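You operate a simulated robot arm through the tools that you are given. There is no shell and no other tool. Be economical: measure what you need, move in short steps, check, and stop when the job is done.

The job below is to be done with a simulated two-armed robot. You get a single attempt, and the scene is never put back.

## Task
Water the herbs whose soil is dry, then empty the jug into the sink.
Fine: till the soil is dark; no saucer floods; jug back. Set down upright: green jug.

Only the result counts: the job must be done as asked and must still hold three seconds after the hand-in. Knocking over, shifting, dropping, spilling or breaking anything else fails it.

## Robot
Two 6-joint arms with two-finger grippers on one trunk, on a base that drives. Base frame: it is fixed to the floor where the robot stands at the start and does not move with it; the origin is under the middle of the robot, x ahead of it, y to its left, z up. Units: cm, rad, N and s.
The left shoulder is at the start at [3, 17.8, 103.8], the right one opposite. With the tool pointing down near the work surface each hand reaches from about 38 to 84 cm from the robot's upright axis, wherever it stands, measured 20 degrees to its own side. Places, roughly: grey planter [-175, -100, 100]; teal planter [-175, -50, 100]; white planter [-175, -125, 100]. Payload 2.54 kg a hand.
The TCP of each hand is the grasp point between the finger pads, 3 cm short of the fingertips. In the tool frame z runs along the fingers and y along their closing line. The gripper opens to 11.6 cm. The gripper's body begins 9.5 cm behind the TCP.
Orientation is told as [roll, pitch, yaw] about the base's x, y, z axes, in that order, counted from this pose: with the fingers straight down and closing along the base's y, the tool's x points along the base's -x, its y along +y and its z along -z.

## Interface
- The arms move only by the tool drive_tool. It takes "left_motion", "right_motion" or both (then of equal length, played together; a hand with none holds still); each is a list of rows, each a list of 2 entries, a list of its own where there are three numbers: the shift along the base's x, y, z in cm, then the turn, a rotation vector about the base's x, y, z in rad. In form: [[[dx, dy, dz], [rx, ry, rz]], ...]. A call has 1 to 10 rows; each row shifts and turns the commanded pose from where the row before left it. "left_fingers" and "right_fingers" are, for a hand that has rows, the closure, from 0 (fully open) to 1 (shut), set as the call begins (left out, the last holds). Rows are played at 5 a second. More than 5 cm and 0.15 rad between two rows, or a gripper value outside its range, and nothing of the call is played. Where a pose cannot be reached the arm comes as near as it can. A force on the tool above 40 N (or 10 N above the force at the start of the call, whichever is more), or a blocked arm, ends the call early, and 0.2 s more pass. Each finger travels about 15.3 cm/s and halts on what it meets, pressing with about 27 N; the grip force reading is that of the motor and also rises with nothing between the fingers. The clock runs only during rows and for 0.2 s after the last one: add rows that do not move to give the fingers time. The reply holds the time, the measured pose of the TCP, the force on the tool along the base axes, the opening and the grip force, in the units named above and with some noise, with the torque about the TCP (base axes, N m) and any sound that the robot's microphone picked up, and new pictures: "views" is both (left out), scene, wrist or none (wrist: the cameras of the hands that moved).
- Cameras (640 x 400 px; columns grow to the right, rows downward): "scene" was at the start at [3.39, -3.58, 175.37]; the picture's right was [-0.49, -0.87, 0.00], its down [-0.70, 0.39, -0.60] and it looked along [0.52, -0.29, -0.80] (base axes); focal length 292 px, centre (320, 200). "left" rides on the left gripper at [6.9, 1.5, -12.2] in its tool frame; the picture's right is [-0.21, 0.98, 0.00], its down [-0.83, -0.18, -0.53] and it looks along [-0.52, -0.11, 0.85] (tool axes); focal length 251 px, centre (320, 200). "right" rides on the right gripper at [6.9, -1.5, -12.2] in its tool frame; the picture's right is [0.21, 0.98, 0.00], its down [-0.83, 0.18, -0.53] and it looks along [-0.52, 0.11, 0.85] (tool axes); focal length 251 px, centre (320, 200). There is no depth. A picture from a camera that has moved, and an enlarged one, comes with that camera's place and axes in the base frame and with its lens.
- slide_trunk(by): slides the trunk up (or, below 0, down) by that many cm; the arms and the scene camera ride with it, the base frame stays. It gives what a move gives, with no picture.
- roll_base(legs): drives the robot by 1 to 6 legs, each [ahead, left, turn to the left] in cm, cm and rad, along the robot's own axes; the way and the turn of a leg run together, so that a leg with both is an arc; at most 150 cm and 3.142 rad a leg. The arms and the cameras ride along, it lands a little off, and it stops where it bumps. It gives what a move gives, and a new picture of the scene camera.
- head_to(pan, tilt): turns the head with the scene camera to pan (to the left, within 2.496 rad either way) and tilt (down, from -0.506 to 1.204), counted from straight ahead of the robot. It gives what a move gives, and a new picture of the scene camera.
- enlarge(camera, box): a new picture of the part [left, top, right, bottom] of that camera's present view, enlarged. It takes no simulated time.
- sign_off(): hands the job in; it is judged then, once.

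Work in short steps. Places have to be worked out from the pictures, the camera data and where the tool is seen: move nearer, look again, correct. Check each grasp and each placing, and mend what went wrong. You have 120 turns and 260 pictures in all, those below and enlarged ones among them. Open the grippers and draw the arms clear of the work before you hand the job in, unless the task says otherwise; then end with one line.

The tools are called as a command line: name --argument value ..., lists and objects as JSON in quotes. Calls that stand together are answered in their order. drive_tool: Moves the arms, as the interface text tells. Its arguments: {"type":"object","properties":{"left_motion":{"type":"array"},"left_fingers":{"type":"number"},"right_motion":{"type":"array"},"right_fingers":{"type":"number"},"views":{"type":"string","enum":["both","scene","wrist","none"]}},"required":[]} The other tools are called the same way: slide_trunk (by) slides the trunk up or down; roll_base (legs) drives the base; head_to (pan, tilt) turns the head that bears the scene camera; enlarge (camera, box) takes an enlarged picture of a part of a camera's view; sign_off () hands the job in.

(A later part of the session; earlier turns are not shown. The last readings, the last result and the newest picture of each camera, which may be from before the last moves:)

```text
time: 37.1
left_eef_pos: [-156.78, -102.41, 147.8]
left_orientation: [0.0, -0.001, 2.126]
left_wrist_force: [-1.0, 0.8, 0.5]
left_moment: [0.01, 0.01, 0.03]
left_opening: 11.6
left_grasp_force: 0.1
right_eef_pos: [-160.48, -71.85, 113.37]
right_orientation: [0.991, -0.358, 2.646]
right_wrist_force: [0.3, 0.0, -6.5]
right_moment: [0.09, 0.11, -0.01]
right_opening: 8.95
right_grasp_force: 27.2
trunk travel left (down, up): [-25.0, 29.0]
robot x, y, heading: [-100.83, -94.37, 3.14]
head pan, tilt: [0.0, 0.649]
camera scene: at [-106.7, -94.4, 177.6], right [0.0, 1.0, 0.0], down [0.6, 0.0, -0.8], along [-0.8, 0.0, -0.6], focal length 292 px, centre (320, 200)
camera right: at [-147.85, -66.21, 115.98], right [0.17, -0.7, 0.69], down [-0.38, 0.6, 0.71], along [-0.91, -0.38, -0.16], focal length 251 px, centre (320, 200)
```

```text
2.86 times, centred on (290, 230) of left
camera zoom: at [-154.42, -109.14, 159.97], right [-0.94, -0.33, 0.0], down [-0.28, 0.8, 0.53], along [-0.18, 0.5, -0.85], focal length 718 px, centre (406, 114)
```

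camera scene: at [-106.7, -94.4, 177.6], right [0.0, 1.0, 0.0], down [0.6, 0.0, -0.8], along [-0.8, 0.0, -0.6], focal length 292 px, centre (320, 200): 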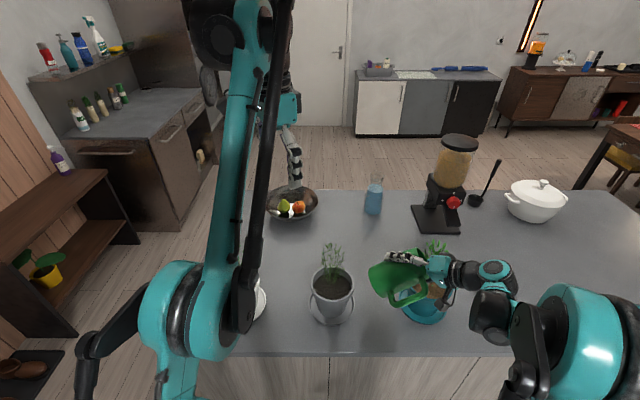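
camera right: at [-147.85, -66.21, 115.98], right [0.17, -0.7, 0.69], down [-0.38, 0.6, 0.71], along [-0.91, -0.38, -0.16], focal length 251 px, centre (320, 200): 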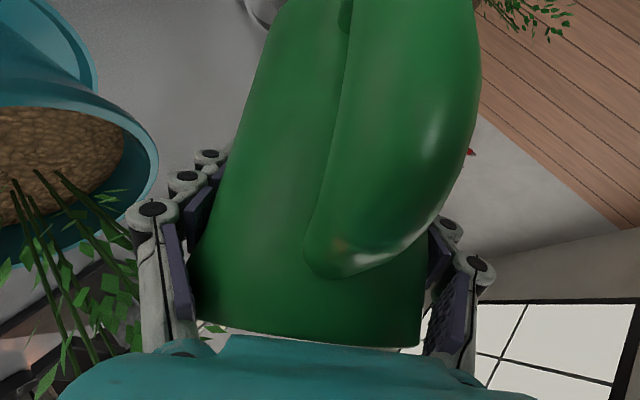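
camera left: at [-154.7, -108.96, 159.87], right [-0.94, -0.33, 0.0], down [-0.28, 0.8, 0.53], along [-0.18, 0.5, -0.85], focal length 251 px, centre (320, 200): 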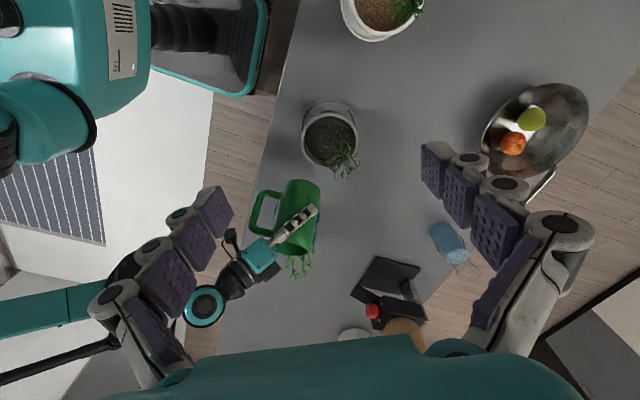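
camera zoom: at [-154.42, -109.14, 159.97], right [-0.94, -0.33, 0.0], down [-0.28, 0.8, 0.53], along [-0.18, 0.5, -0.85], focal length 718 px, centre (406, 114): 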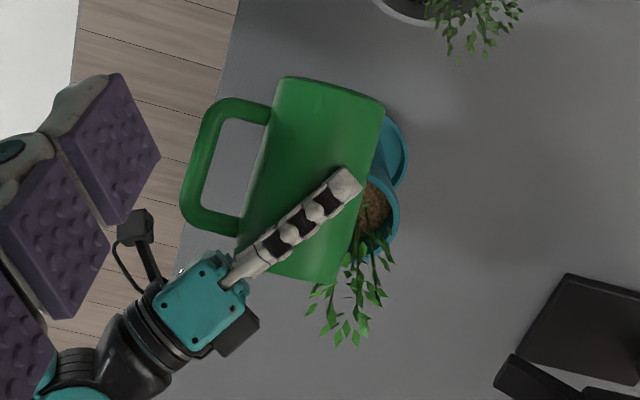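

The spout should be near (-161,-63,112), above the pot. I'll tilt on to about 1.05 rad and look for a stream.

drive_tool --right_motion '[[[0, 0.15, 0], [-0.075, 0, 0]], [[0, 0.15, 0], [-0.075, 0, 0]], [[0, 0, 0], [0, 0, 0]]]' --views "wrist"

enlarge --camera "scene" --box '[360, 230, 480, 330]'

```text
time: 37.9
left_eef_pos: [-156.85, -102.41, 147.72]
left_orientation: [0.0, 0.0, 2.126]
left_wrist_force: [0.6, 0.1, -0.2]
left_moment: [0.04, 0.02, -0.02]
left_opening: 11.6
left_grasp_force: 0.1
right_eef_pos: [-160.51, -71.41, 113.26]
right_orientation: [1.13, -0.283, 2.604]
right_wrist_force: [-0.3, -0.1, -5.3]
right_moment: [0.09, 0.1, -0.03]
right_opening: 8.94
right_grasp_force: 26.7
trunk travel left (down, up): [-25.0, 29.0]
robot x, y, heading: [-100.91, -94.33, 3.144]
head pan, tilt: [0.0, 0.649]
camera right: at [-147.9, -65.55, 115.08], right [0.17, -0.59, 0.79], down [-0.38, 0.7, 0.61], along [-0.91, -0.4, -0.1], focal length 251 px, centre (320, 200)
```

right: 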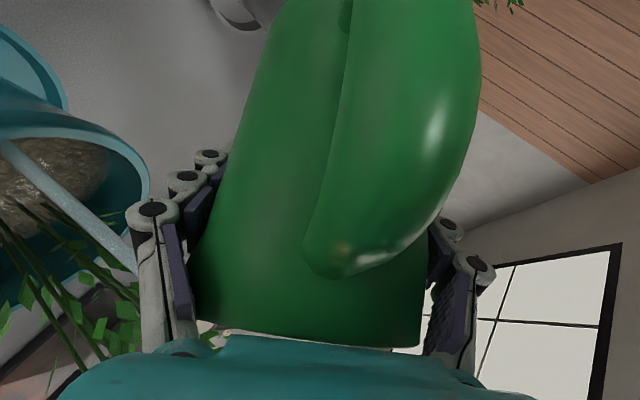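

```text
4.00 times, centred on (420, 280) of scene
camera zoom: at [-106.74, -94.32, 177.6], right [0.0, 1.0, 0.0], down [0.6, 0.0, -0.8], along [-0.8, 0.0, -0.6], focal length 1169 px, centre (-80, -120)
```

zoom: 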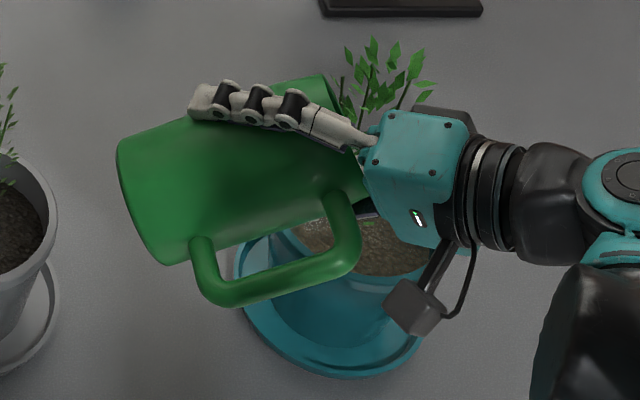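

A stream is falling into the pot and the soil is starting to darken. I'll hold one short moment and recheck.

drive_tool --right_motion '[[[0, 0, 0], [0, 0, 0]]]' --views "wrist"

enlarge --camera "right" --box '[0, 80, 200, 300]'

```text
time: 38.3
left_eef_pos: [-156.76, -102.31, 147.78]
left_orientation: [0.0, 0.002, 2.126]
left_wrist_force: [-0.3, 0.5, 0.5]
left_moment: [0.02, 0.01, -0.01]
left_opening: 11.59
left_grasp_force: 0.1
right_eef_pos: [-160.54, -71.49, 113.24]
right_orientation: [1.129, -0.285, 2.601]
right_wrist_force: [-0.1, 0.2, -6.2]
right_moment: [0.1, 0.1, -0.02]
right_opening: 8.93
right_grasp_force: 27.3
trunk travel left (down, up): [-25.0, 29.0]
robot x, y, heading: [-100.86, -94.44, 3.144]
head pan, tilt: [0.0, 0.649]
camera right: at [-147.91, -65.53, 115.07], right [0.17, -0.59, 0.79], down [-0.38, 0.7, 0.61], along [-0.91, -0.4, -0.1], focal length 251 px, centre (320, 200)
```

right: 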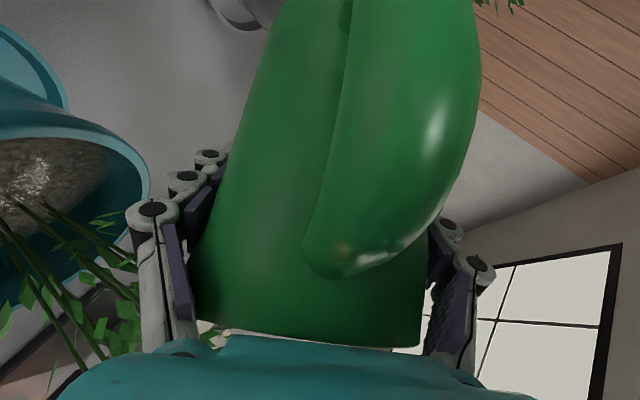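

```text
1.82 times, centred on (100, 190) of right
camera zoom: at [-147.91, -65.53, 115.07], right [0.17, -0.59, 0.79], down [-0.38, 0.7, 0.61], along [-0.91, -0.4, -0.1], focal length 457 px, centre (720, 218)
```

zoom: 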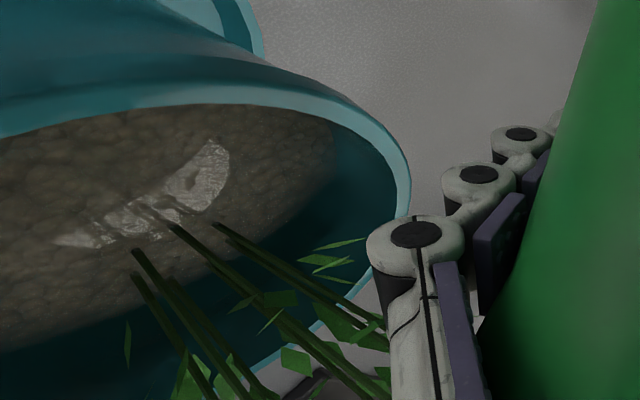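

The stream stopped by itself, and a puddle is soaking in. I'll wait a second and compare the colour.

drive_tool --right_motion '[[[0, 0, 0], [0, 0, 0]], [[0, 0, 0], [0, 0, 0]], [[0, 0, 0], [0, 0, 0]], [[0, 0, 0], [0, 0, 0]], [[0, 0, 0], [0, 0, 0]], [[0, 0, 0], [0, 0, 0]], [[0, 0, 0], [0, 0, 0]]]' --views "wrist"

enlarge --camera "right" --box '[0, 80, 200, 300]'

enlarge --camera "scene" --box '[300, 230, 480, 340]'

```text
time: 39.9
left_eef_pos: [-156.78, -102.36, 147.72]
left_orientation: [-0.001, 0.0, 2.128]
left_wrist_force: [-0.8, -0.3, -0.7]
left_moment: [-0.06, -0.02, -0.01]
left_opening: 11.58
left_grasp_force: 0.0
right_eef_pos: [-160.57, -71.54, 113.33]
right_orientation: [1.129, -0.285, 2.603]
right_wrist_force: [-0.1, -0.3, -5.0]
right_moment: [0.05, 0.12, 0.01]
right_opening: 8.93
right_grasp_force: 26.9
trunk travel left (down, up): [-25.0, 29.0]
robot x, y, heading: [-100.76, -93.98, 3.142]
head pan, tilt: [0.0, 0.649]
camera right: at [-147.91, -65.53, 115.07], right [0.17, -0.59, 0.79], down [-0.38, 0.7, 0.61], along [-0.91, -0.4, -0.1], focal length 251 px, centre (320, 200)
```

right: 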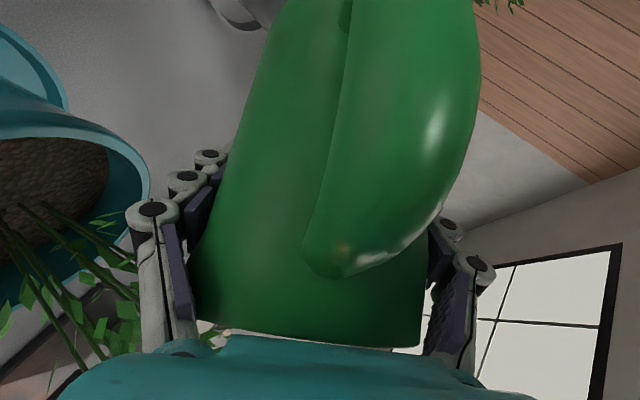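

```text
1.82 times, centred on (100, 190) of right
camera zoom: at [-147.91, -65.53, 115.07], right [0.17, -0.59, 0.79], down [-0.38, 0.7, 0.61], along [-0.91, -0.4, -0.1], focal length 457 px, centre (720, 218)
```

zoom: 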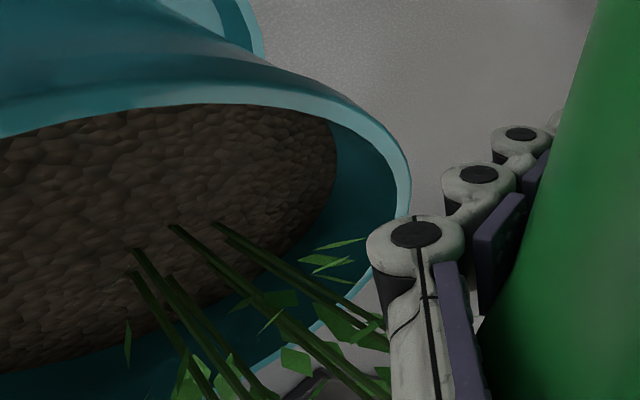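

```text
3.56 times, centred on (390, 285) of scene
camera zoom: at [-106.76, -94.29, 177.6], right [0.0, 1.0, 0.0], down [0.6, 0.0, -0.8], along [-0.8, 0.0, -0.6], focal length 1039 px, centre (71, -102)
```

zoom: 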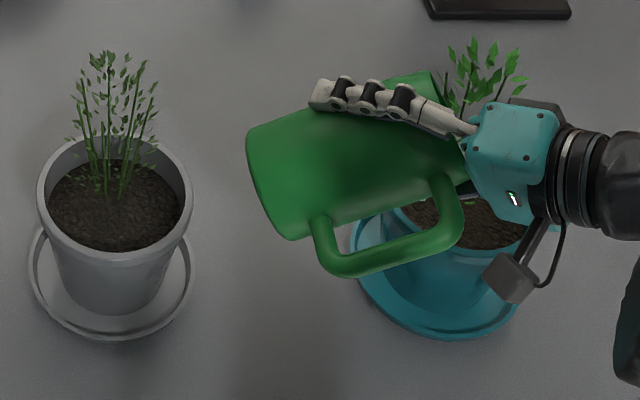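

Much darker now, but perhaps still browner than the grey pot's soil. I'll compare the two at a higher zoom.

enlarge --camera "scene" --box '[400, 275, 450, 305]'

enlarge --camera "scene" --box '[308, 272, 358, 302]'

```text
12.80 times, centred on (425, 290) of scene
camera zoom: at [-106.76, -94.29, 177.6], right [0.0, 1.0, 0.0], down [0.6, 0.0, -0.8], along [-0.8, 0.0, -0.6], focal length 3741 px, centre (-1024, -952)
```

zoom: 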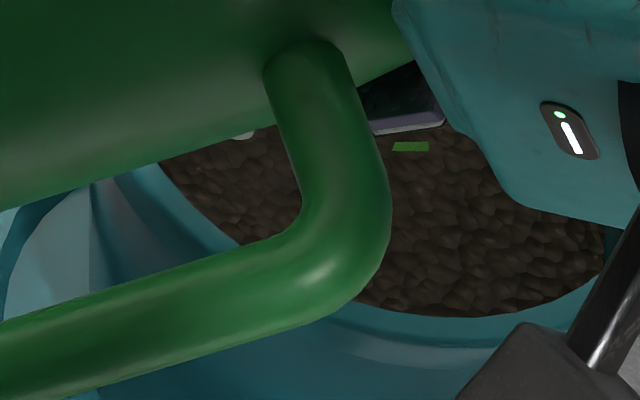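

```text
12.80 times, centred on (333, 287) of scene
camera zoom: at [-106.76, -94.29, 177.6], right [0.0, 1.0, 0.0], down [0.6, 0.0, -0.8], along [-0.8, 0.0, -0.6], focal length 3741 px, centre (154, -914)
```

zoom: 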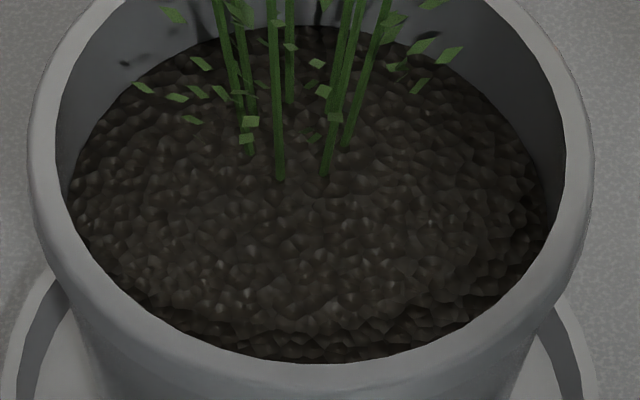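

Teal is slightly browner still. I'll tilt a touch more (0.05) for a small extra pour.

drive_tool --right_motion '[[[0, 0.1, 0], [-0.05, 0, 0]], [[0, 0, 0], [0, 0, 0]]]' --views "wrist"

```text
time: 40.5
left_eef_pos: [-156.66, -102.3, 147.8]
left_orientation: [0.002, -0.001, 2.126]
left_wrist_force: [0.2, -0.1, -0.5]
left_moment: [0.02, 0.03, 0.01]
left_opening: 11.6
left_grasp_force: 0.0
right_eef_pos: [-160.4, -71.4, 113.23]
right_orientation: [1.174, -0.26, 2.594]
right_wrist_force: [0.1, -0.5, -5.2]
right_moment: [0.09, 0.08, -0.02]
right_opening: 8.93
right_grasp_force: 27.0
trunk travel left (down, up): [-25.0, 29.0]
robot x, y, heading: [-101.02, -94.42, 3.14]
head pan, tilt: [0.0, 0.649]
camera right: at [-147.87, -65.38, 114.78], right [0.17, -0.55, 0.82], down [-0.38, 0.73, 0.57], along [-0.91, -0.41, -0.08], focal length 251 px, centre (320, 200)
```

right: 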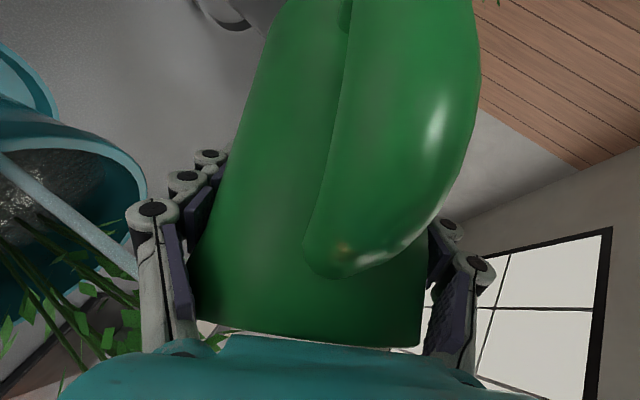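

It's flowing again; I'll tilt back to stop it and see the result.

drive_tool --right_motion '[[[0, -0.2, 0.1], [0.13, 0, 0]], [[0, -0.2, 0.1], [0.12, 0, 0]], [[0, 0, 0], [0, 0, 0]], [[0, 0, 0], [0, 0, 0]], [[0, 0, 0], [0, 0, 0]], [[0, 0, 0], [0, 0, 0]], [[0, 0, 0], [0, 0, 0]]]' --views "wrist"

enlarge --camera "right" --box '[0, 60, 200, 280]'

enlarge --camera "scene" --box '[300, 230, 480, 340]'

```text
time: 42.1
left_eef_pos: [-156.77, -102.3, 147.8]
left_orientation: [0.001, 0.001, 2.126]
left_wrist_force: [0.1, -0.2, 0.2]
left_moment: [0.04, -0.01, 0.01]
left_opening: 11.61
left_grasp_force: 0.1
right_eef_pos: [-160.47, -71.78, 113.48]
right_orientation: [0.944, -0.383, 2.663]
right_wrist_force: [-0.9, -0.6, -4.9]
right_moment: [0.06, 0.13, 0.01]
right_opening: 8.97
right_grasp_force: 27.0
trunk travel left (down, up): [-25.0, 29.0]
robot x, y, heading: [-100.44, -94.34, 3.14]
head pan, tilt: [0.0, 0.649]
camera right: at [-147.9, -66.29, 116.43], right [0.17, -0.74, 0.65], down [-0.38, 0.56, 0.73], along [-0.91, -0.38, -0.18], focal length 251 px, centre (320, 200)
```

right: 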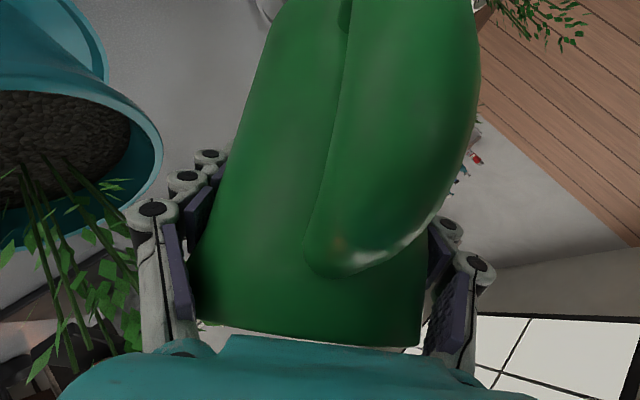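

```text
1.82 times, centred on (100, 170) of right
camera zoom: at [-147.9, -66.29, 116.43], right [0.17, -0.74, 0.65], down [-0.38, 0.56, 0.73], along [-0.91, -0.38, -0.18], focal length 457 px, centre (720, 254)
```

zoom: 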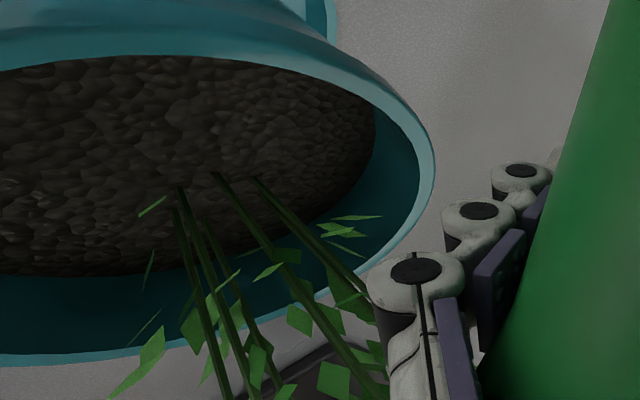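

```text
3.56 times, centred on (390, 285) of scene
camera zoom: at [-106.75, -94.29, 177.6], right [0.0, 1.0, 0.0], down [0.6, 0.0, -0.8], along [-0.8, 0.0, -0.6], focal length 1039 px, centre (71, -102)
```

zoom: 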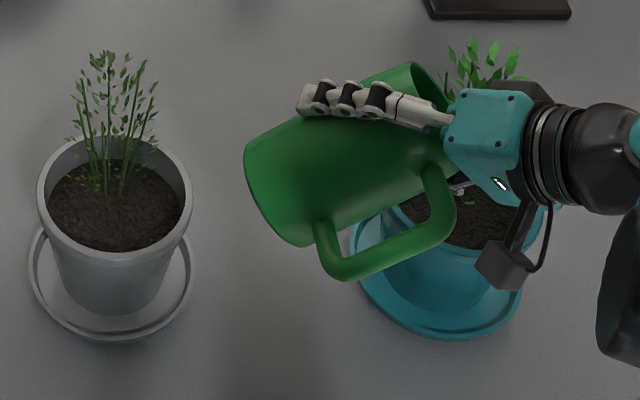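

Teal is now as dark as grey and its saucer is dry. I'll bring the jug upright while drawing back to the side.

drive_tool --right_motion '[[[0.2, -0.5, 0.2], [0.1, 0, 0]], [[0.2, -0.5, 0.2], [0.1, 0, 0]], [[0.2, -0.5, 0.2], [0.11, 0, 0]], [[0.2, -0.5, 0.2], [0.11, 0, 0]], [[0.2, -0.5, 0.2], [0.11, 0, 0]], [[0.2, -0.5, 0.2], [0.11, 0, 0]], [[0.2, -0.5, 0.2], [0.11, 0, 0]], [[0, 0, 0], [0.1, 0, 0]]]' --views "wrist"

```text
time: 43.9
left_eef_pos: [-156.72, -102.28, 147.86]
left_orientation: [0.0, 0.0, 2.126]
left_wrist_force: [0.3, -1.0, -0.1]
left_moment: [0.04, 0.0, 0.0]
left_opening: 11.59
left_grasp_force: 0.0
right_eef_pos: [-159.15, -75.18, 114.98]
right_orientation: [0.0, -0.602, 3.139]
right_wrist_force: [0.1, -0.4, -5.3]
right_moment: [0.03, 0.12, 0.03]
right_opening: 8.92
right_grasp_force: 26.9
trunk travel left (down, up): [-25.0, 29.0]
robot x, y, heading: [-100.9, -94.25, 3.144]
head pan, tilt: [0.0, 0.649]
camera right: at [-146.53, -73.89, 121.06], right [0.17, -0.98, -0.12], down [-0.38, -0.18, 0.91], along [-0.91, -0.11, -0.4], focal length 251 px, centre (320, 200)
```

right: 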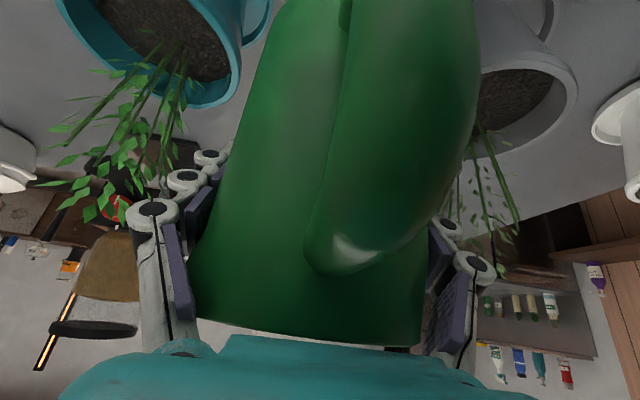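

Upright and still half full. Next: back off 30, sidestep to the white pot, roll ahead again.

roll_base --legs '[[-30, 0, 0], [0, 62, 0], [30, 0, 0]]'

enlarge --camera "scene" --box '[340, 210, 600, 350]'

```text
time: 50.7
left_eef_pos: [-156.51, -165.13, 147.79]
left_orientation: [0.0, 0.0, 2.13]
left_wrist_force: [-0.8, 0.4, -0.6]
left_moment: [0.01, -0.03, -0.04]
left_opening: 11.61
left_grasp_force: 0.0
right_eef_pos: [-159.12, -138.05, 114.92]
right_orientation: [0.0, -0.6, -3.14]
right_wrist_force: [0.0, -0.5, -5.4]
right_moment: [-0.02, 0.06, 0.01]
right_opening: 8.94
right_grasp_force: 26.9
trunk travel left (down, up): [-25.0, 29.0]
robot x, y, heading: [-100.12, -156.87, -3.136]
head pan, tilt: [0.0, 0.649]
camera scene: at [-106.66, -156.87, 177.6], right [0.0, 1.0, 0.0], down [0.61, 0.0, -0.8], along [-0.8, 0.0, -0.61], focal length 292 px, centre (320, 200)
```

scene: 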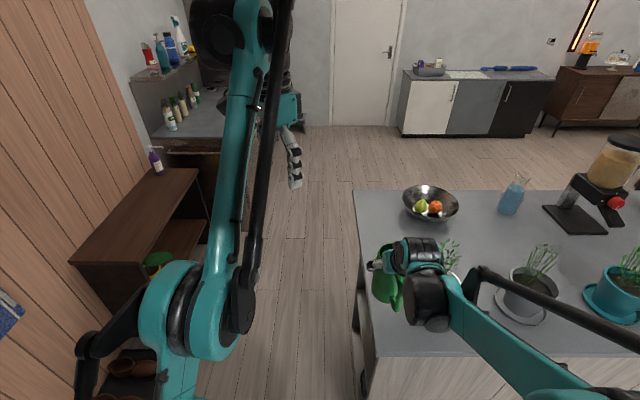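

```text
2.46 times, centred on (470, 280) of scene
camera zoom: at [-106.66, -156.87, 177.6], right [0.0, 1.0, 0.0], down [0.61, 0.0, -0.8], along [-0.8, 0.0, -0.61], focal length 719 px, centre (-49, 3)
```

zoom: 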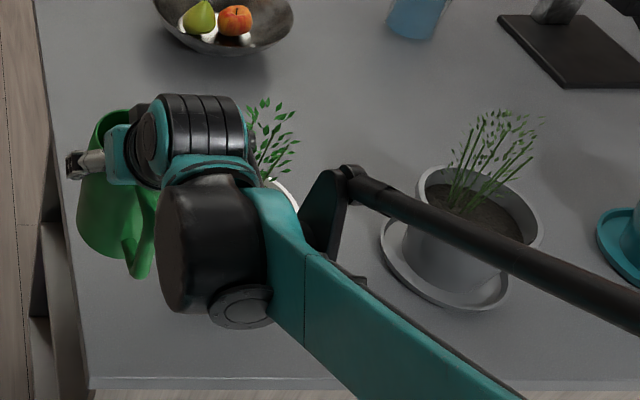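

Pre-tilting 0.5 rad beside the white pot to get the wrist camera's view of it.

drive_tool --right_motion '[[[-0.2, 0.2, 0], [-0.1, 0, 0]], [[-0.2, 0.2, 0], [-0.1, 0, 0]], [[-0.2, 0.2, 0], [-0.1, 0, 0]], [[-0.2, 0.2, 0], [-0.1, 0, 0]], [[-0.1, 0.2, 0], [-0.1, 0, 0]], [[0, 0, 0], [0, 0, 0]]]' --views "wrist"

enlarge --camera "scene" --box '[340, 210, 520, 350]'

enlarge --camera "left" --box '[200, 140, 380, 300]'

```text
time: 52.1
left_eef_pos: [-156.5, -165.14, 147.82]
left_orientation: [0.0, 0.0, 2.129]
left_wrist_force: [0.1, 0.3, -0.7]
left_moment: [-0.01, 0.01, -0.04]
left_opening: 11.59
left_grasp_force: 0.0
right_eef_pos: [-159.8, -137.03, 114.92]
right_orientation: [0.588, -0.522, 2.824]
right_wrist_force: [-0.6, -0.2, -4.0]
right_moment: [0.05, 0.1, 0.02]
right_opening: 8.92
right_grasp_force: 27.0
trunk travel left (down, up): [-25.0, 29.0]
robot x, y, heading: [-100.64, -157.15, -3.137]
head pan, tilt: [0.0, 0.649]
camera right: at [-147.28, -132.84, 119.57], right [0.18, -0.91, 0.36], down [-0.38, 0.28, 0.88], along [-0.91, -0.3, -0.3], focal length 251 px, centre (320, 200)
```

right: 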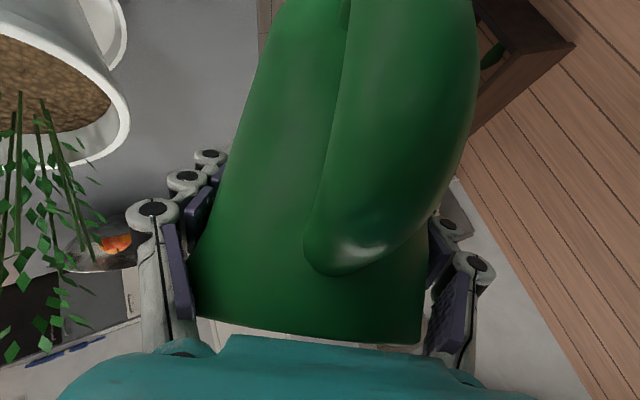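

```text
2.86 times, centred on (430, 280) of scene
camera zoom: at [-106.55, -156.92, 177.6], right [0.0, 1.0, 0.0], down [0.6, 0.0, -0.8], along [-0.8, 0.0, -0.6], focal length 835 px, centre (6, -29)
```

zoom: 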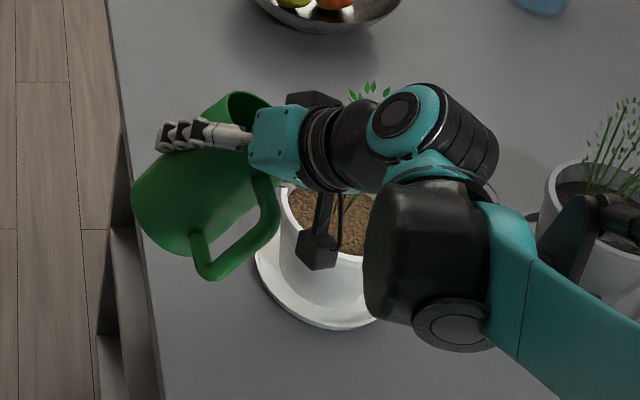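

```text
2.50 times, centred on (290, 220) of left
camera zoom: at [-154.2, -171.85, 159.97], right [-0.94, -0.34, 0.0], down [-0.28, 0.8, 0.53], along [-0.18, 0.5, -0.85], focal length 629 px, centre (395, 150)
```

zoom: 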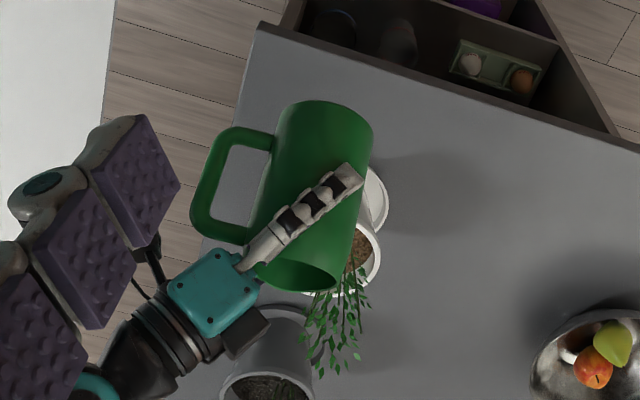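

White pot centre refined to about (-165,-119.6). I'll move in with tilt 0.9, the spout heading for about (-161,-123.4).

drive_tool --right_motion '[[[-0.2, 1.2, -0.4], [-0.1, 0, 0]], [[-0.2, 1.2, -0.4], [-0.1, 0, 0]], [[-0.2, 1.2, -0.4], [-0.1, 0, 0]], [[0, 1.2, -0.4], [-0.1, 0, 0]], [[0, 0, 0], [0, 0, 0]]]' --views "wrist"

enlarge --camera "scene" --box '[340, 210, 520, 350]'

enlarge --camera "left" --box '[200, 140, 380, 300]'

```text
time: 53.3
left_eef_pos: [-156.55, -165.12, 147.74]
left_orientation: [-0.002, -0.001, 2.129]
left_wrist_force: [-0.2, -1.0, 0.6]
left_moment: [0.02, 0.03, 0.02]
left_opening: 11.57
left_grasp_force: 0.1
right_eef_pos: [-160.55, -132.15, 113.23]
right_orientation: [0.993, -0.36, 2.648]
right_wrist_force: [0.0, -0.5, -5.3]
right_moment: [0.11, 0.08, -0.03]
right_opening: 8.92
right_grasp_force: 27.1
trunk travel left (down, up): [-25.0, 29.0]
robot x, y, heading: [-100.45, -156.83, -3.138]
head pan, tilt: [0.0, 0.649]
camera right: at [-147.89, -126.58, 115.89], right [0.18, -0.7, 0.69], down [-0.38, 0.6, 0.71], along [-0.91, -0.39, -0.16], focal length 251 px, centre (320, 200)
```

right: 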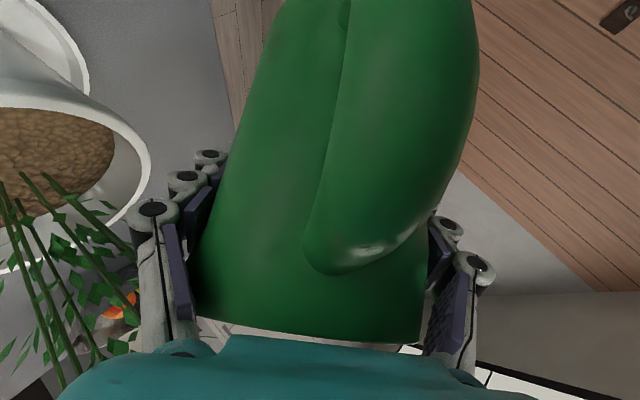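

```text
2.86 times, centred on (430, 280) of scene
camera zoom: at [-106.53, -156.97, 177.6], right [0.0, 1.0, 0.0], down [0.6, 0.0, -0.8], along [-0.8, 0.0, -0.6], focal length 835 px, centre (6, -29)
```

zoom: 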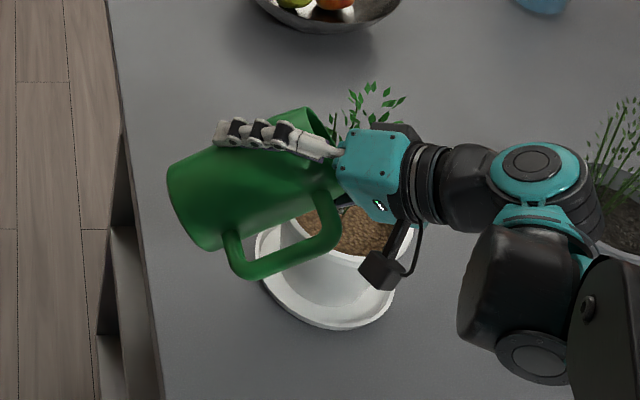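

```text
2.50 times, centred on (290, 220) of left
camera zoom: at [-154.19, -171.9, 159.98], right [-0.94, -0.34, 0.0], down [-0.28, 0.8, 0.53], along [-0.18, 0.5, -0.85], focal length 629 px, centre (395, 150)
```

zoom: 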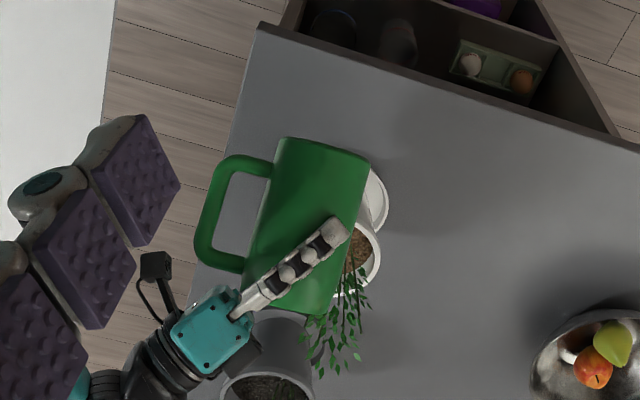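

Geometry matches the teal pour. I'll tilt to about 1.12 rad and watch for the stream.

drive_tool --right_motion '[[[0, 0.4, 0], [-0.11, 0, 0]], [[0, 0.4, 0], [-0.11, 0, 0]], [[0, 0, 0], [0, 0, 0]]]' --views "wrist"

```text
time: 54.1
left_eef_pos: [-156.58, -165.18, 147.81]
left_orientation: [0.002, 0.001, 2.129]
left_wrist_force: [1.2, 0.8, -0.6]
left_moment: [-0.01, 0.03, 0.03]
left_opening: 11.6
left_grasp_force: 0.2
right_eef_pos: [-160.53, -131.32, 113.26]
right_orientation: [1.194, -0.249, 2.589]
right_wrist_force: [0.3, 0.1, -4.9]
right_moment: [0.01, 0.13, -0.01]
right_opening: 8.91
right_grasp_force: 26.8
trunk travel left (down, up): [-25.0, 29.0]
robot x, y, heading: [-100.76, -157.23, -3.137]
head pan, tilt: [0.0, 0.649]
camera right: at [-147.89, -125.35, 114.56], right [0.18, -0.53, 0.83], down [-0.38, 0.74, 0.56], along [-0.91, -0.41, -0.07], focal length 251 px, centre (320, 200)
```

right: 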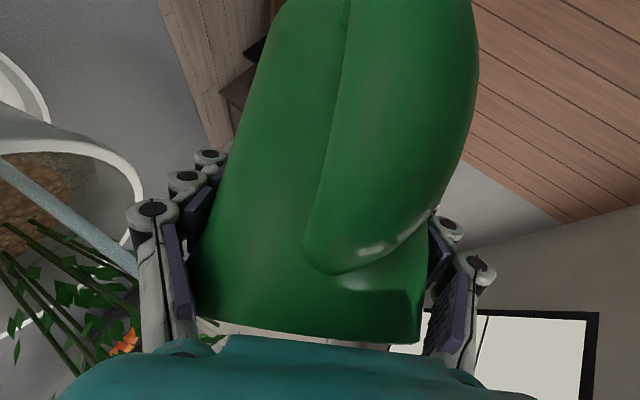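

Streaming onto the white pot's soil. Hold briefly and check.

drive_tool --right_motion '[[[0, 0, 0], [0, 0, 0]], [[0, 0, 0], [0, 0, 0]]]' --views "wrist"

```text
time: 54.7
left_eef_pos: [-156.47, -164.97, 147.71]
left_orientation: [0.0, -0.001, 2.129]
left_wrist_force: [0.1, -0.7, -0.8]
left_moment: [-0.01, 0.05, -0.01]
left_opening: 11.6
left_grasp_force: 0.1
right_eef_pos: [-160.49, -131.42, 113.33]
right_orientation: [1.193, -0.249, 2.588]
right_wrist_force: [0.7, -0.1, -5.2]
right_moment: [0.02, 0.1, -0.01]
right_opening: 8.91
right_grasp_force: 27.3
trunk travel left (down, up): [-25.0, 29.0]
robot x, y, heading: [-100.79, -156.49, -3.136]
head pan, tilt: [0.0, 0.649]
camera right: at [-147.91, -125.31, 114.54], right [0.18, -0.53, 0.83], down [-0.38, 0.74, 0.56], along [-0.91, -0.41, -0.07], focal length 251 px, centre (320, 200)
```

right: 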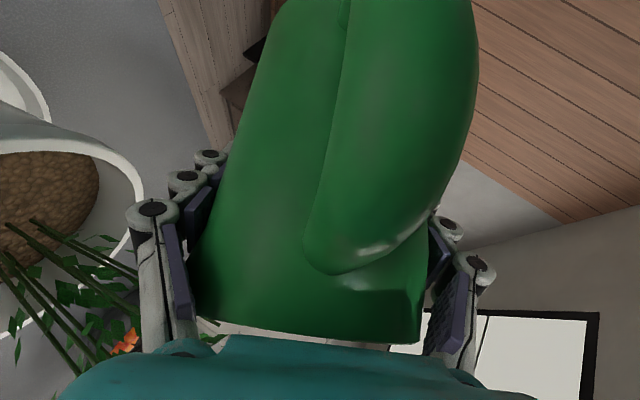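

Only a small dose came out. Tilting 0.08 more.

drive_tool --right_motion '[[[0, 0.15, 0], [-0.08, 0, 0]], [[0, 0, 0], [0, 0, 0]], [[0, 0, 0], [0, 0, 0]], [[0, 0, 0], [0, 0, 0]]]' --views "wrist"

```text
time: 55.7
left_eef_pos: [-156.41, -165.02, 147.78]
left_orientation: [-0.001, 0.0, 2.13]
left_wrist_force: [0.0, -0.3, -0.1]
left_moment: [0.0, -0.03, 0.0]
left_opening: 11.61
left_grasp_force: 0.0
right_eef_pos: [-160.53, -131.2, 113.28]
right_orientation: [1.261, -0.208, 2.573]
right_wrist_force: [0.3, -0.2, -4.5]
right_moment: [0.05, 0.06, -0.02]
right_opening: 8.9
right_grasp_force: 26.7
trunk travel left (down, up): [-25.0, 29.0]
robot x, y, heading: [-100.47, -157.35, -3.145]
head pan, tilt: [0.0, 0.649]
camera right: at [-147.9, -125.09, 114.06], right [0.18, -0.47, 0.87], down [-0.38, 0.78, 0.5], along [-0.91, -0.42, -0.04], focal length 251 px, centre (320, 200)
```

right: 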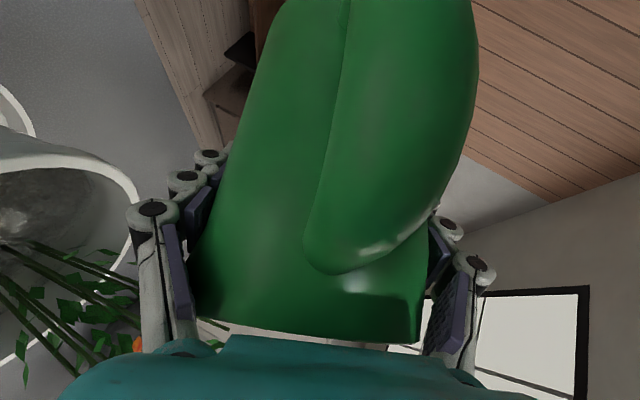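

A puddle is soaking in. I'll wait and look at the colour.

drive_tool --right_motion '[[[0, 0, 0], [0, 0, 0]], [[0, 0, 0], [0, 0, 0]], [[0, 0, 0], [0, 0, 0]], [[0, 0, 0], [0, 0, 0]], [[0, 0, 0], [0, 0, 0]], [[0, 0, 0], [0, 0, 0]]]' --views "wrist"

enlarge --camera "right" --box '[0, 80, 200, 300]'

enlarge --camera "scene" --box '[380, 230, 560, 350]'

```text
time: 57.1
left_eef_pos: [-156.48, -165.06, 147.82]
left_orientation: [0.001, 0.001, 2.129]
left_wrist_force: [0.0, -0.4, -0.8]
left_moment: [0.02, 0.01, -0.05]
left_opening: 11.6
left_grasp_force: 0.0
right_eef_pos: [-160.53, -131.19, 113.23]
right_orientation: [1.261, -0.206, 2.573]
right_wrist_force: [-0.5, 0.2, -3.4]
right_moment: [0.04, 0.09, 0.0]
right_opening: 8.93
right_grasp_force: 26.9
trunk travel left (down, up): [-25.0, 29.0]
robot x, y, heading: [-100.95, -157.11, -3.142]
head pan, tilt: [0.0, 0.649]
camera right: at [-147.9, -125.09, 114.06], right [0.18, -0.47, 0.87], down [-0.38, 0.78, 0.5], along [-0.91, -0.42, -0.04], focal length 251 px, centre (320, 200)
```

right: 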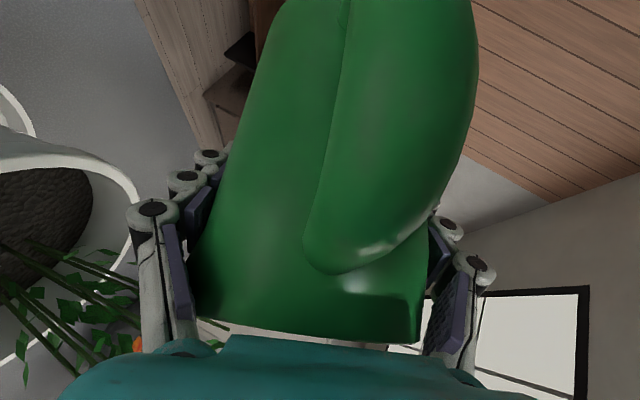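

```text
1.82 times, centred on (100, 190) of right
camera zoom: at [-147.9, -125.09, 114.06], right [0.18, -0.47, 0.87], down [-0.38, 0.78, 0.5], along [-0.91, -0.42, -0.04], focal length 457 px, centre (720, 218)
```

zoom: 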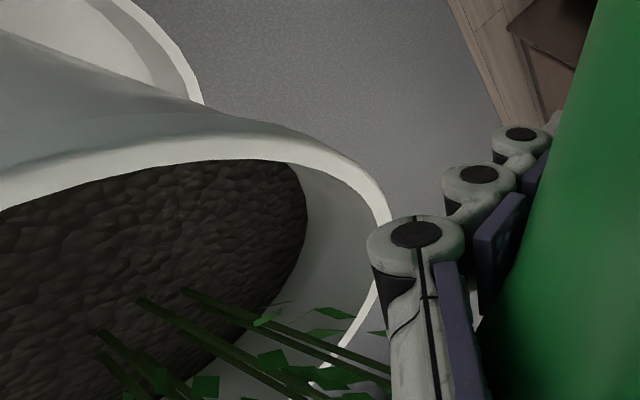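

```text
3.33 times, centred on (470, 290) of scene
camera zoom: at [-106.57, -156.86, 177.6], right [0.0, 1.0, 0.0], down [0.6, 0.0, -0.8], along [-0.8, 0.0, -0.6], focal length 974 px, centre (-180, -100)
```

zoom: 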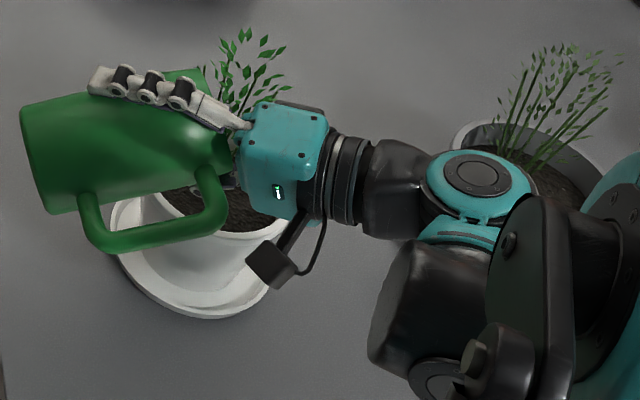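

White is dark now too, with a clean saucer. Returning the jug upright and drawing it back.

drive_tool --right_motion '[[[0.1, -0.4, 0.2], [0.12, 0, 0]], [[0.1, -0.4, 0.2], [0.12, 0, 0]], [[0.1, -0.8, 0.2], [0.12, 0, 0]], [[0.1, -0.8, 0.2], [0.12, 0, 0]], [[0.2, -0.8, 0.2], [0.12, 0, 0]], [[0.2, -0.8, 0.2], [0.12, 0, 0]], [[0.2, -0.8, 0.2], [0.12, 0, 0]], [[0.2, -0.8, 0.2], [0.12, 0, 0]], [[0.2, -0.8, 0.1], [0.12, 0, 0]], [[0, -0.5, 0], [0.12, 0, 0]]]' --views "wrist"

```text
time: 59.3
left_eef_pos: [-156.48, -165.12, 147.74]
left_orientation: [-0.001, 0.002, 2.13]
left_wrist_force: [-0.6, 0.5, 0.5]
left_moment: [0.03, 0.03, 0.01]
left_opening: 11.6
left_grasp_force: 0.1
right_eef_pos: [-159.14, -138.25, 114.84]
right_orientation: [-0.003, -0.604, -3.137]
right_wrist_force: [0.7, -0.3, -3.8]
right_moment: [-0.02, 0.08, -0.01]
right_opening: 8.92
right_grasp_force: 26.7
trunk travel left (down, up): [-25.0, 29.0]
robot x, y, heading: [-100.77, -156.81, -3.141]
head pan, tilt: [0.0, 0.649]
camera right: at [-146.53, -136.82, 121.13], right [0.18, -0.98, -0.12], down [-0.38, -0.18, 0.91], along [-0.91, -0.12, -0.4], focal length 251 px, centre (320, 200)
```

right: 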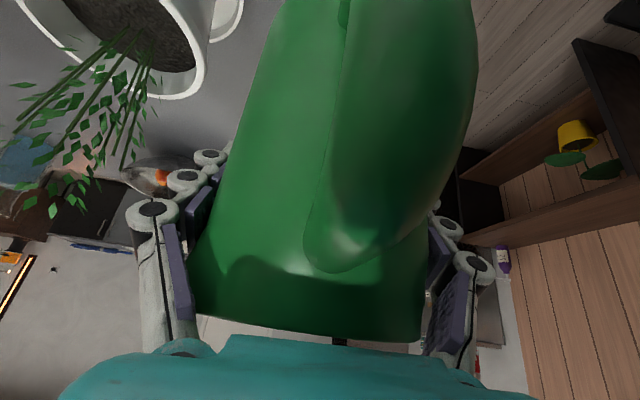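

Jug is upright at about 0.4 kg. I'll drive back to the counter, turn round, and approach in front of the sink (about x 58–96, y -49 to -104), stopping short.

roll_base --legs '[[-45, 0, 0], [0, -113, 0], [0, 0, 1.5708], [0, 0, 1.5708], [40, 0, 0]]'

head_to --pan -0.3 --tilt 0.8

```text
time: 77.0
left_eef_pos: [39.84, -39.33, 147.76]
left_orientation: [0.001, 0.0, -1.048]
left_wrist_force: [-0.2, 0.6, -0.4]
left_moment: [0.01, 0.0, -0.01]
left_opening: 11.63
left_grasp_force: 0.1
right_eef_pos: [41.43, -66.39, 114.82]
right_orientation: [-0.001, -0.602, -0.033]
right_wrist_force: [-0.1, 0.2, -4.8]
right_moment: [-0.02, -0.07, 0.0]
right_opening: 8.94
right_grasp_force: 27.1
trunk travel left (down, up): [-25.0, 29.0]
robot x, y, heading: [-15.9, -45.57, -0.032]
head pan, tilt: [0.0, 0.649]
camera scene: at [-10.57, -45.64, 177.6], right [-0.03, -1.0, 0.0], down [-0.6, 0.02, -0.8], along [0.8, -0.03, -0.61], focal length 292 px, centre (320, 200)
```

scene: 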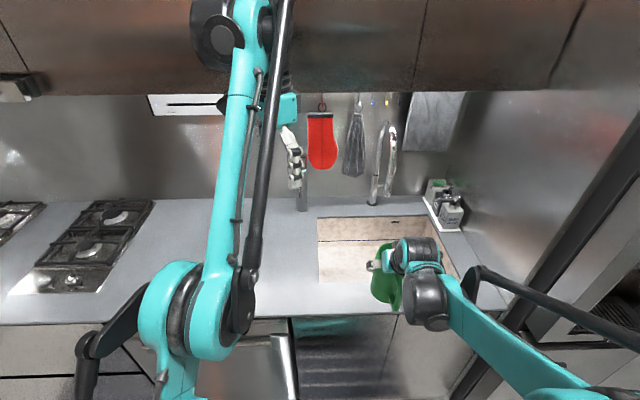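

```text
time: 77.8
left_eef_pos: [39.69, -39.33, 147.89]
left_orientation: [-0.001, 0.001, -1.048]
left_wrist_force: [0.0, 0.7, -0.2]
left_moment: [0.01, -0.02, -0.02]
left_opening: 11.59
left_grasp_force: 0.0
right_eef_pos: [41.31, -66.25, 115.05]
right_orientation: [0.0, -0.601, -0.032]
right_wrist_force: [-0.2, -0.4, -3.4]
right_moment: [-0.01, -0.07, 0.0]
right_opening: 8.93
right_grasp_force: 27.1
trunk travel left (down, up): [-25.0, 29.0]
robot x, y, heading: [-16.21, -45.3, -0.03]
head pan, tilt: [-0.3, 0.799]
camera scene: at [-11.73, -47.98, 176.35], right [-0.33, -0.95, 0.0], down [-0.68, 0.23, -0.7], along [0.66, -0.23, -0.72], focal length 292 px, centre (320, 200)
```

scene: 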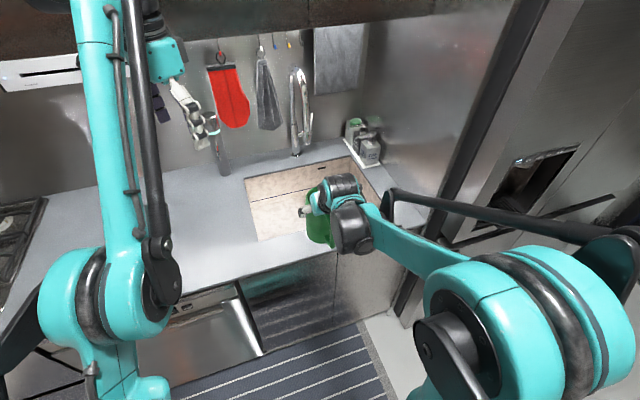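

The sink spans about x 58–96, y -48 to -101, with the faucet at the far side (x≈100, y≈-77). I'll square up, roll ahead 15, and come to the front-left part of the sink.

roll_base --legs '[[0, 4, 0.03], [14, 0, 0]]'

drive_tool --right_motion '[[[2, 0, -0.5], [0, 0, 0]], [[2, 0, -0.5], [0, 0, 0]], [[2, 0, -0.5], [0, 0, 0]], [[2, 0, -0.5], [0, 0, 0]], [[2, 0, -0.5], [0, 0, 0]], [[2, 0, -0.5], [0, 0, 0]], [[0, 0, 0], [0, 0, 0]]]' --views "both"

enlarge --camera "left" --box '[160, 100, 480, 300]'

```text
time: 79.6
left_eef_pos: [53.66, -33.76, 147.73]
left_orientation: [-0.001, 0.0, -1.018]
left_wrist_force: [-0.1, -0.3, 0.4]
left_moment: [0.01, 0.06, 0.03]
left_opening: 11.6
left_grasp_force: 0.1
right_eef_pos: [56.29, -60.65, 114.98]
right_orientation: [0.001, -0.6, -0.002]
right_wrist_force: [-0.2, 1.0, -5.1]
right_moment: [0.02, -0.05, 0.02]
right_opening: 8.94
right_grasp_force: 26.8
trunk travel left (down, up): [-25.0, 29.0]
robot x, y, heading: [-2.07, -41.32, -0.001]
head pan, tilt: [-0.3, 0.799]
camera scene: at [2.52, -43.91, 176.34], right [-0.3, -0.95, 0.0], down [-0.68, 0.21, -0.7], along [0.66, -0.21, -0.72], focal length 292 px, centre (320, 200)
```

scene: 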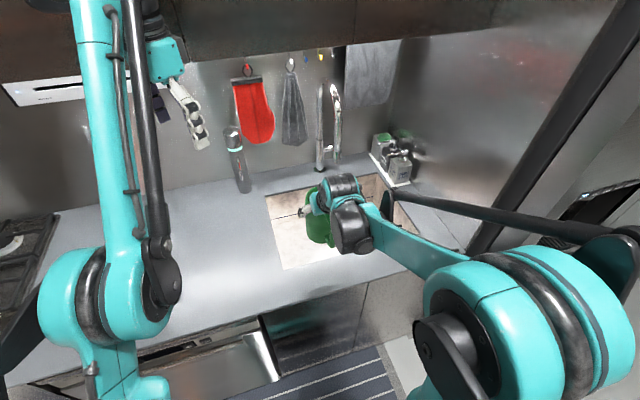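

```text
time: 81.2
left_eef_pos: [53.58, -33.74, 147.66]
left_orientation: [0.0, 0.002, -1.017]
left_wrist_force: [0.4, 0.1, 0.5]
left_moment: [0.01, -0.03, -0.01]
left_opening: 11.59
left_grasp_force: 0.0
right_eef_pos: [67.98, -60.46, 111.87]
right_orientation: [0.0, -0.601, -0.003]
right_wrist_force: [-0.7, -0.6, -4.1]
right_moment: [0.04, -0.09, 0.01]
right_opening: 8.94
right_grasp_force: 27.3
trunk travel left (down, up): [-25.0, 29.0]
robot x, y, heading: [-1.94, -41.29, 0.0]
head pan, tilt: [-0.3, 0.799]
camera scene: at [2.38, -43.83, 176.35], right [-0.3, -0.95, 0.0], down [-0.68, 0.21, -0.7], along [0.67, -0.21, -0.72], focal length 292 px, centre (320, 200)
camera right: at [55.47, -62.17, 118.08], right [-0.17, 0.98, -0.12], down [0.38, 0.18, 0.91], along [0.91, 0.11, -0.4], focal length 251 px, centre (320, 200)
```

scene: 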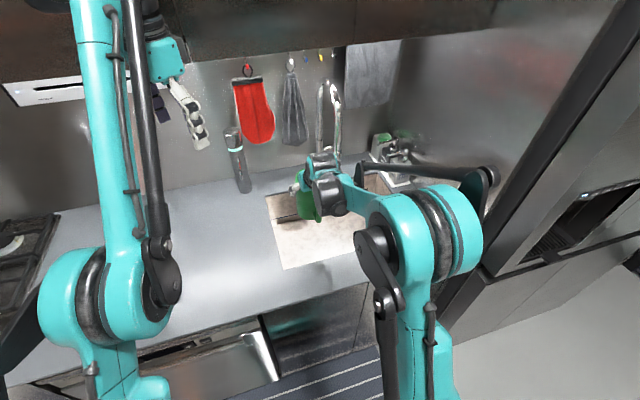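
right: 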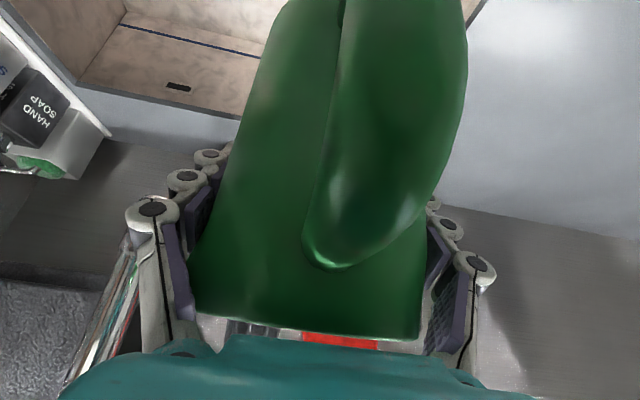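

```text
2.00 times, centred on (320, 200) of left
camera zoom: at [51.15, -27.06, 160.0], right [0.94, 0.33, 0.0], down [0.28, -0.8, 0.53], along [0.18, -0.5, -0.85], focal length 503 px, centre (320, 200)
```

zoom: 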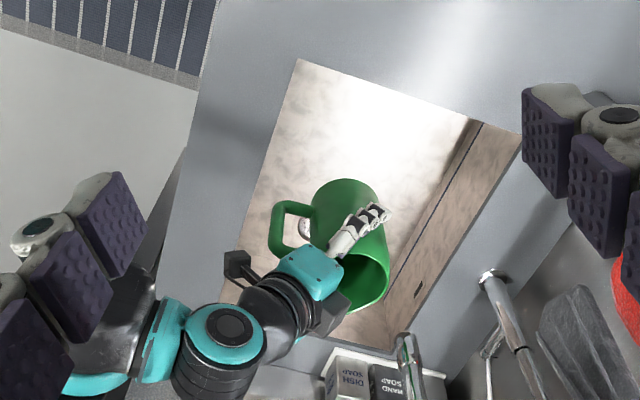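

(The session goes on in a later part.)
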